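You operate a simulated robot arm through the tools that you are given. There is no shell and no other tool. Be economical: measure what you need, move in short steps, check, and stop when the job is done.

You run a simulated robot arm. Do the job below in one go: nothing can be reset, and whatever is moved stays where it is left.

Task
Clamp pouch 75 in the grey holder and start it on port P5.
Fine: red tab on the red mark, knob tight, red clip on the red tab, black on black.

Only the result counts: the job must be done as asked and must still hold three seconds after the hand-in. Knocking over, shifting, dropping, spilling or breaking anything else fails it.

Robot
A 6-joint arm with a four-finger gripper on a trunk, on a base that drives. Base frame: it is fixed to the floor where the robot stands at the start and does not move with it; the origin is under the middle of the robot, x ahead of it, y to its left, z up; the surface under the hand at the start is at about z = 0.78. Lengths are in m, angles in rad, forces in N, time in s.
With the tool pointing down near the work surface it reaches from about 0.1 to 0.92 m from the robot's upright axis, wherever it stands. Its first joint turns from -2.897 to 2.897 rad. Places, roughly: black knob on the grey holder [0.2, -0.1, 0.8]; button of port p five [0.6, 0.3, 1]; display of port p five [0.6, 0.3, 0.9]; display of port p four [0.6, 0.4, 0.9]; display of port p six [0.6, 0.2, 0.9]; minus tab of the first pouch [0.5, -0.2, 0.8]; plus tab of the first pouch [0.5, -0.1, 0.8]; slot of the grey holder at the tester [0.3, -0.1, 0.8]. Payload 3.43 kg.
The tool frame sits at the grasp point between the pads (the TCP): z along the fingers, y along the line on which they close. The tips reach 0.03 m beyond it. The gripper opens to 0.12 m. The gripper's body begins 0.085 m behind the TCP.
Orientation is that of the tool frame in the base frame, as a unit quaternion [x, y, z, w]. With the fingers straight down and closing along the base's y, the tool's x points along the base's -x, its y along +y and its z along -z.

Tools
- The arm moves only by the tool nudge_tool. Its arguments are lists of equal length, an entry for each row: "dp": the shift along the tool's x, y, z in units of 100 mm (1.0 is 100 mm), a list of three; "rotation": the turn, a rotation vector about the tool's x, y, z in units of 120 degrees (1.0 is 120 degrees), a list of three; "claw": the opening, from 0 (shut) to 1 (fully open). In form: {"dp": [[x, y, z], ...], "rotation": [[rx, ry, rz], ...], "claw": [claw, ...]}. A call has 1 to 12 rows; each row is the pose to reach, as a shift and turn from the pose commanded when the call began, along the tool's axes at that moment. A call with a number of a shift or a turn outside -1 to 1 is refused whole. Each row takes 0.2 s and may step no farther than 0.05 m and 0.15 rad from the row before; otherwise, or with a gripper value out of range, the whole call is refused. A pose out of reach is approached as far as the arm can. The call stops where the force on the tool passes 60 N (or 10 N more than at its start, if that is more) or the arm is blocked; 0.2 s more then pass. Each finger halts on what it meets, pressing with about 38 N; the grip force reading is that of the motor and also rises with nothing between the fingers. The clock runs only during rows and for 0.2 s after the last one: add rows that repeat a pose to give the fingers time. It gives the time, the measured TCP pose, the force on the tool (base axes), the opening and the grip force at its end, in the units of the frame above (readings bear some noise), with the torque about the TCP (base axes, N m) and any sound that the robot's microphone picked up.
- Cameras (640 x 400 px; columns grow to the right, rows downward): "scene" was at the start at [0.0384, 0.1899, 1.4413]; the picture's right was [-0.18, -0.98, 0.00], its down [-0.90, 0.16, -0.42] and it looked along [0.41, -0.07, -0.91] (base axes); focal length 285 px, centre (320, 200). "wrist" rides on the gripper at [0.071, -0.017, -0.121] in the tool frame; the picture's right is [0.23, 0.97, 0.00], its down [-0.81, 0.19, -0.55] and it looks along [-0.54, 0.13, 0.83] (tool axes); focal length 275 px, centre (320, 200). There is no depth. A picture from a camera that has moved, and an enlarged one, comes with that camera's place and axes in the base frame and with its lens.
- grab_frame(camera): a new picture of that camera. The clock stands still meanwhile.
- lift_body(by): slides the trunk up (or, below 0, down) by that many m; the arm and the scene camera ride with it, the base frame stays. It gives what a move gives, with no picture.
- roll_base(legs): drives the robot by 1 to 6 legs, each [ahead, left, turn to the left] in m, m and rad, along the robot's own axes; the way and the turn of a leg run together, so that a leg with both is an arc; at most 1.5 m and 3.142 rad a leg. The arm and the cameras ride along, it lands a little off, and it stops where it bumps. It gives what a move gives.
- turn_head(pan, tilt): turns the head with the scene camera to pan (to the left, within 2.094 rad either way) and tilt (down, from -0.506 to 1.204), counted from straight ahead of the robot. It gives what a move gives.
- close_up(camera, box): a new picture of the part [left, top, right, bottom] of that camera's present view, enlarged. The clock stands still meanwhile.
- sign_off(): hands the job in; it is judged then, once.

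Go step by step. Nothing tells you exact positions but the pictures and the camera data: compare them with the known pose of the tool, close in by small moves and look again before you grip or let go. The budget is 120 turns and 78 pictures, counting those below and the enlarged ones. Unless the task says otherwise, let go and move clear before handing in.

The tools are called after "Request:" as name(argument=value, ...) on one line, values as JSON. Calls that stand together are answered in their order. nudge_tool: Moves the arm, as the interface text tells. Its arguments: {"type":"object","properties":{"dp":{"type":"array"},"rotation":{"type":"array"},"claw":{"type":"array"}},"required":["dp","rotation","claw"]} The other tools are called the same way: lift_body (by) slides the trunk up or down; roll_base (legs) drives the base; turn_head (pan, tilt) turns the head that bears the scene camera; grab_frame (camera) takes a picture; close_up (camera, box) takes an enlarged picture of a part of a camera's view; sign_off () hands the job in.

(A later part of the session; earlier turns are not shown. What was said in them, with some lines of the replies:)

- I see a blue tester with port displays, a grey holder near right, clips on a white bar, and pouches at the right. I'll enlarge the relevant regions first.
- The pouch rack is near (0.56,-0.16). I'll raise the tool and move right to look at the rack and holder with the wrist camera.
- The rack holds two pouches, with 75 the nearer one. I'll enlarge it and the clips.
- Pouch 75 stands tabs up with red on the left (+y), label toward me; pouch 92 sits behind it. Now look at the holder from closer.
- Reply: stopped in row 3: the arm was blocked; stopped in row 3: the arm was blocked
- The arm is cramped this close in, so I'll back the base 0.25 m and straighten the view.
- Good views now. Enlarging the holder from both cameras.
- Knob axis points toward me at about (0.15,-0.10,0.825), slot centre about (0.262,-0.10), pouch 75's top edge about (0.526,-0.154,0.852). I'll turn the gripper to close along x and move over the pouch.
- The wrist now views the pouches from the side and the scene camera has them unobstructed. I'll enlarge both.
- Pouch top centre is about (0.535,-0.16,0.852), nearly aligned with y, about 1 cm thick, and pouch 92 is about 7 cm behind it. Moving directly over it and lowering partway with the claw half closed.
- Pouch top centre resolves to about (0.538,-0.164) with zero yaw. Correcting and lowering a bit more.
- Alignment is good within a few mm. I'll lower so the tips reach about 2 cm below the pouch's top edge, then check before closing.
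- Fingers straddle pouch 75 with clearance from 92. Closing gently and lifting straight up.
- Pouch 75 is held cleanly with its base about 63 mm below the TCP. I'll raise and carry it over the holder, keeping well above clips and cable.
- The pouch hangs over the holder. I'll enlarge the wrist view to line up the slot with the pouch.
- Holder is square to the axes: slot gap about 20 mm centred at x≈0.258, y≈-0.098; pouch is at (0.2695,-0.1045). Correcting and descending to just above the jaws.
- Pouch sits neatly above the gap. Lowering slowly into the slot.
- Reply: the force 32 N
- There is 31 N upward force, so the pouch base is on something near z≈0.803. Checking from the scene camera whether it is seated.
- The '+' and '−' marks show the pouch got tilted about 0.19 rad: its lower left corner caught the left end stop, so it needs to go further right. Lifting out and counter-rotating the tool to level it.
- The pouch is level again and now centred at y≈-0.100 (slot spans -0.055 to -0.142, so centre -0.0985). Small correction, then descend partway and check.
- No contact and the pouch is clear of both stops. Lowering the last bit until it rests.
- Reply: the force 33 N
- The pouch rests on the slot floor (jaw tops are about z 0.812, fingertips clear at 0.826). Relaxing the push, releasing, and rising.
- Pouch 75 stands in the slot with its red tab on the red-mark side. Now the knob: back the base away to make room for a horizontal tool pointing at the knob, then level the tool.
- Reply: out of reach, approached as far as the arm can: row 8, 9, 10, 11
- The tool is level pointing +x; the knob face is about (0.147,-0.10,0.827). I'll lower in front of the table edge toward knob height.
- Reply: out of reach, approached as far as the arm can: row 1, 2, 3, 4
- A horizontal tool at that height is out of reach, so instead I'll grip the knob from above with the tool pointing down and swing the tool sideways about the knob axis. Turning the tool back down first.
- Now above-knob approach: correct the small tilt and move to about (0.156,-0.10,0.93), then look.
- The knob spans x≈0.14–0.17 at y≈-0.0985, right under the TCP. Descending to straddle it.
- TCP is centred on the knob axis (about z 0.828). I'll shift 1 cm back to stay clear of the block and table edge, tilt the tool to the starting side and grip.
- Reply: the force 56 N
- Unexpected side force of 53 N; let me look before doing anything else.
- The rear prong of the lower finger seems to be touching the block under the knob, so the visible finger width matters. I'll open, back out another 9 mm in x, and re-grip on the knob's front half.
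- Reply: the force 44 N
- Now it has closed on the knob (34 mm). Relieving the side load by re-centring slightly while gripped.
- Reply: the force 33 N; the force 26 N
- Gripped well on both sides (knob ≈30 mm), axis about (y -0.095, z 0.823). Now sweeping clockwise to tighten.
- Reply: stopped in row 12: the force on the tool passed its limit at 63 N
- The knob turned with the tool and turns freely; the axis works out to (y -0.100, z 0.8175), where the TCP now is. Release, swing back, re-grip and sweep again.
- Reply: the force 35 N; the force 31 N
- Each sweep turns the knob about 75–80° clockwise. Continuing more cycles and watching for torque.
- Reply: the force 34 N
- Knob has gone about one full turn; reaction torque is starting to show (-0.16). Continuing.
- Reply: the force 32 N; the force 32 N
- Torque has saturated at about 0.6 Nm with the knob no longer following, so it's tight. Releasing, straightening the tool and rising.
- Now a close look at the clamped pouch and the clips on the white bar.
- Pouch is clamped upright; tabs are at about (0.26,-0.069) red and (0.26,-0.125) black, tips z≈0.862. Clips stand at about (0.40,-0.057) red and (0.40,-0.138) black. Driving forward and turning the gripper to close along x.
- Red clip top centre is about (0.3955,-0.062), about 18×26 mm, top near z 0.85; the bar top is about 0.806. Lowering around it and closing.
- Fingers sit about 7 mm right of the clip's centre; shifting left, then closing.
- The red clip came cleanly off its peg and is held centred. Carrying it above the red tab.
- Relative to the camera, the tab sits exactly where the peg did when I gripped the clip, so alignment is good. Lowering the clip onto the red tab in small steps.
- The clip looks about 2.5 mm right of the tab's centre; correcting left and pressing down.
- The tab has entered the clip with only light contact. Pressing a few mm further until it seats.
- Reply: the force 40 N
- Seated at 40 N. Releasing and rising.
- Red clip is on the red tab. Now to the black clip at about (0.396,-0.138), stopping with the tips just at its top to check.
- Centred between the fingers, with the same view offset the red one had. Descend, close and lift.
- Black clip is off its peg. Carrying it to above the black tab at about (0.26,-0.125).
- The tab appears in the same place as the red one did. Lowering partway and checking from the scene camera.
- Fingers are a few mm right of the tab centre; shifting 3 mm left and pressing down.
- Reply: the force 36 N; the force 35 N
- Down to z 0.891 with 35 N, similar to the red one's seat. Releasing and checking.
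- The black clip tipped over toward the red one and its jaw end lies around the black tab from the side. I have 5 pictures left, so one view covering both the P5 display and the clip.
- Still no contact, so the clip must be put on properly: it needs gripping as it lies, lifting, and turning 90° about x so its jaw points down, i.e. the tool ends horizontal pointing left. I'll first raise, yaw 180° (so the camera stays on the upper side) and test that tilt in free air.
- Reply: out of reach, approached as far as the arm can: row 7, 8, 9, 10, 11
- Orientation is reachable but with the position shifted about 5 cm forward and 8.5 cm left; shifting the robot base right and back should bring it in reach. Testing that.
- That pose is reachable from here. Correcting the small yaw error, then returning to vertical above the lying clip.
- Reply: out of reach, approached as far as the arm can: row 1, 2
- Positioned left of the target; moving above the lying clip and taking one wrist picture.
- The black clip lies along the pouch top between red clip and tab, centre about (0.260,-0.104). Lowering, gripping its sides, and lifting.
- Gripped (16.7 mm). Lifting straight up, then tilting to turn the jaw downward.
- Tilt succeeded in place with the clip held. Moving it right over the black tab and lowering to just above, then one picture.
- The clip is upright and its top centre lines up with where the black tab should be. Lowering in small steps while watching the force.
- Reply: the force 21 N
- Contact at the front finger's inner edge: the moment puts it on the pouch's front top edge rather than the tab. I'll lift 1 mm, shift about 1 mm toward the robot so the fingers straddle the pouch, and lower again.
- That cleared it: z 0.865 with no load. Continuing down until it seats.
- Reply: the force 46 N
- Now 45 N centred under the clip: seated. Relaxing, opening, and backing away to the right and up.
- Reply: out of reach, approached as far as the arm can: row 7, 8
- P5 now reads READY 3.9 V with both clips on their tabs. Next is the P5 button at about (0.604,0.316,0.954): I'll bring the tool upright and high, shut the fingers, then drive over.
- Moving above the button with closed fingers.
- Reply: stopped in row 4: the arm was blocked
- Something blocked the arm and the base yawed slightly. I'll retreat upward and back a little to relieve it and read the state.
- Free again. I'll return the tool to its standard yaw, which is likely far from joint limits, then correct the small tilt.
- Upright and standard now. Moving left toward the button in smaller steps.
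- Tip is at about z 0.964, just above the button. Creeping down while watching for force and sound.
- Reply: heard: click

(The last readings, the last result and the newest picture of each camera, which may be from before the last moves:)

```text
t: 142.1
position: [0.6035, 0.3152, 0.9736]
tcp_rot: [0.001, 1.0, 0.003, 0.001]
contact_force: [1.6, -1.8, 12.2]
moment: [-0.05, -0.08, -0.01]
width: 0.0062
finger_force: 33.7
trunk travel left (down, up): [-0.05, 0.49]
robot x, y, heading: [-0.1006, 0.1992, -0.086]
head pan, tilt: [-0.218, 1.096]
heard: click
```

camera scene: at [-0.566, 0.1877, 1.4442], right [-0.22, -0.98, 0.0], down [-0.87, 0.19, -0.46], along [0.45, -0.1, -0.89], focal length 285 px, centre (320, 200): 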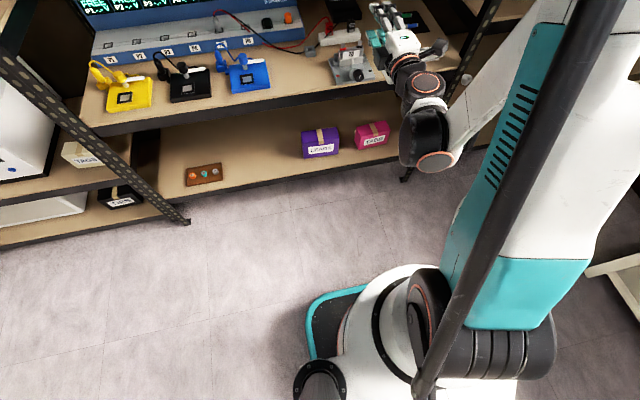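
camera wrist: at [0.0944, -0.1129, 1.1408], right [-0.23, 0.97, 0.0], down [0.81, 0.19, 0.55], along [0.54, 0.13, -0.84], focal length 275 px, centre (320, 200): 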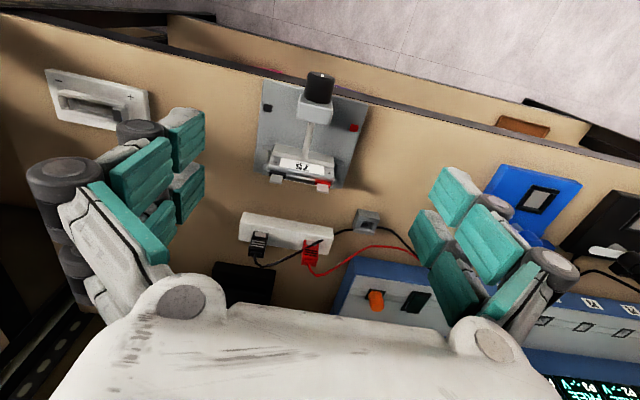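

A click was heard with 12 N: the button was pressed. Rising clear, then using the last picture on the display.

Request:
nudge_tool(dp=[[0, 0, -0.2], [0, 0, -0.5], [0, 0, -0.9]], rotation=[[0, 0, 0], [0, 0, 0], [0, 0, 0]], claw=[0, 0, 0])

Request:
nudge_tool(dp=[[0.4, 0, -0.1], [0.8, 0, -0.1], [1, 0, -0.1]], rotation=[[0, 0, 0], [0, 0, 0], [0, 0, 0]], claw=[0, 0, 0])

```text
t: 142.9
position: [0.6014, 0.316, 1.0649]
tcp_rot: [0.001, 1.0, 0.002, 0.0]
contact_force: [-0.5, 0.0, 0.0]
moment: [0.01, 0.02, 0.01]
width: 0.0
finger_force: 33.5
trunk travel left (down, up): [-0.05, 0.49]
robot x, y, heading: [-0.102, 0.2019, -0.089]
head pan, tilt: [-0.218, 1.096]
```

```text
t: 143.9
position: [0.5439, 0.3163, 1.0367]
tcp_rot: [0.013, 1.0, 0.001, -0.009]
contact_force: [-0.2, 0.0, -0.1]
moment: [-0.01, 0.02, 0.0]
width: 0.0002
finger_force: 33.2
trunk travel left (down, up): [-0.05, 0.49]
robot x, y, heading: [-0.0993, 0.2089, -0.115]
head pan, tilt: [-0.218, 1.096]
stopped in row 3: the arm was blocked; the commanded pose is now the measured one
```

A retreat toward the robot was again limited by the arm; I'll slide the hand sideways away from the P5 display instead, then view.

Request:
nudge_tool(dp=[[0, -0.2, 0], [0, -0.4, 0], [0, -0.6, 0], [0, -0.8, 0], [0, -1, 0]], rotation=[[0, 0, 0], [0, 0, 0], [0, 0, 0], [0, 0, 0], [0, 0, 0]], claw=[0, 0, 0, 0, 0])

Request:
close_up(camera="scene", box=[190, 40, 510, 240])

```text
t: 145.3
position: [0.5472, 0.2351, 1.0268]
tcp_rot: [0.02, 1.0, -0.004, -0.003]
contact_force: [0.5, -0.2, -0.3]
moment: [0.01, 0.02, -0.04]
width: 0.0
finger_force: 33.5
trunk travel left (down, up): [-0.05, 0.49]
robot x, y, heading: [-0.0975, 0.2272, -0.135]
head pan, tilt: [-0.218, 1.096]
stopped in row 5: the arm was blocked; the commanded pose is now the measured one
```

```text
2.00 times, centred on (350, 140) of scene
camera zoom: at [0.0228, 0.4197, 1.4284], right [-0.39, -0.92, 0.03], down [-0.82, 0.33, -0.46], along [0.42, -0.2, -0.89], focal length 570 px, centre (260, 320)
```

zoom: 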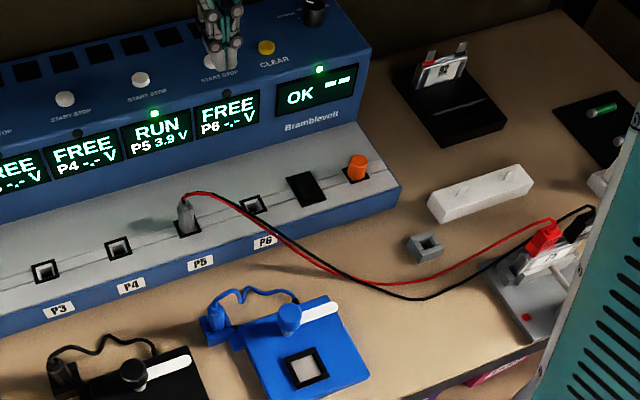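

The display shows P5 RUN 3.9 V with a green light, and the hand is clear of everything. Handing in.

Request:
sign_off()

```text
The job is handed in.
```

Pouch 75 is clamped in the grey holder with its red tab on the red-mark side and the knob tight. The red clip is on the red tab and the black clip on the black tab. In the last picture before hand-in, P5 showed RUN 3.9 V.

- **Black clip:** it tipped over on the first try and lay against the red clip, so I re-gripped it and seated it properly.
- **Blocked moves:** the arm stopped as blocked three times around the P5 press, and the base drifted a few centimetres and turned about 0.12 rad. I don't know what caused the blocks. The last picture showed nothing displaced, though the robot's arm hid part of the holder.
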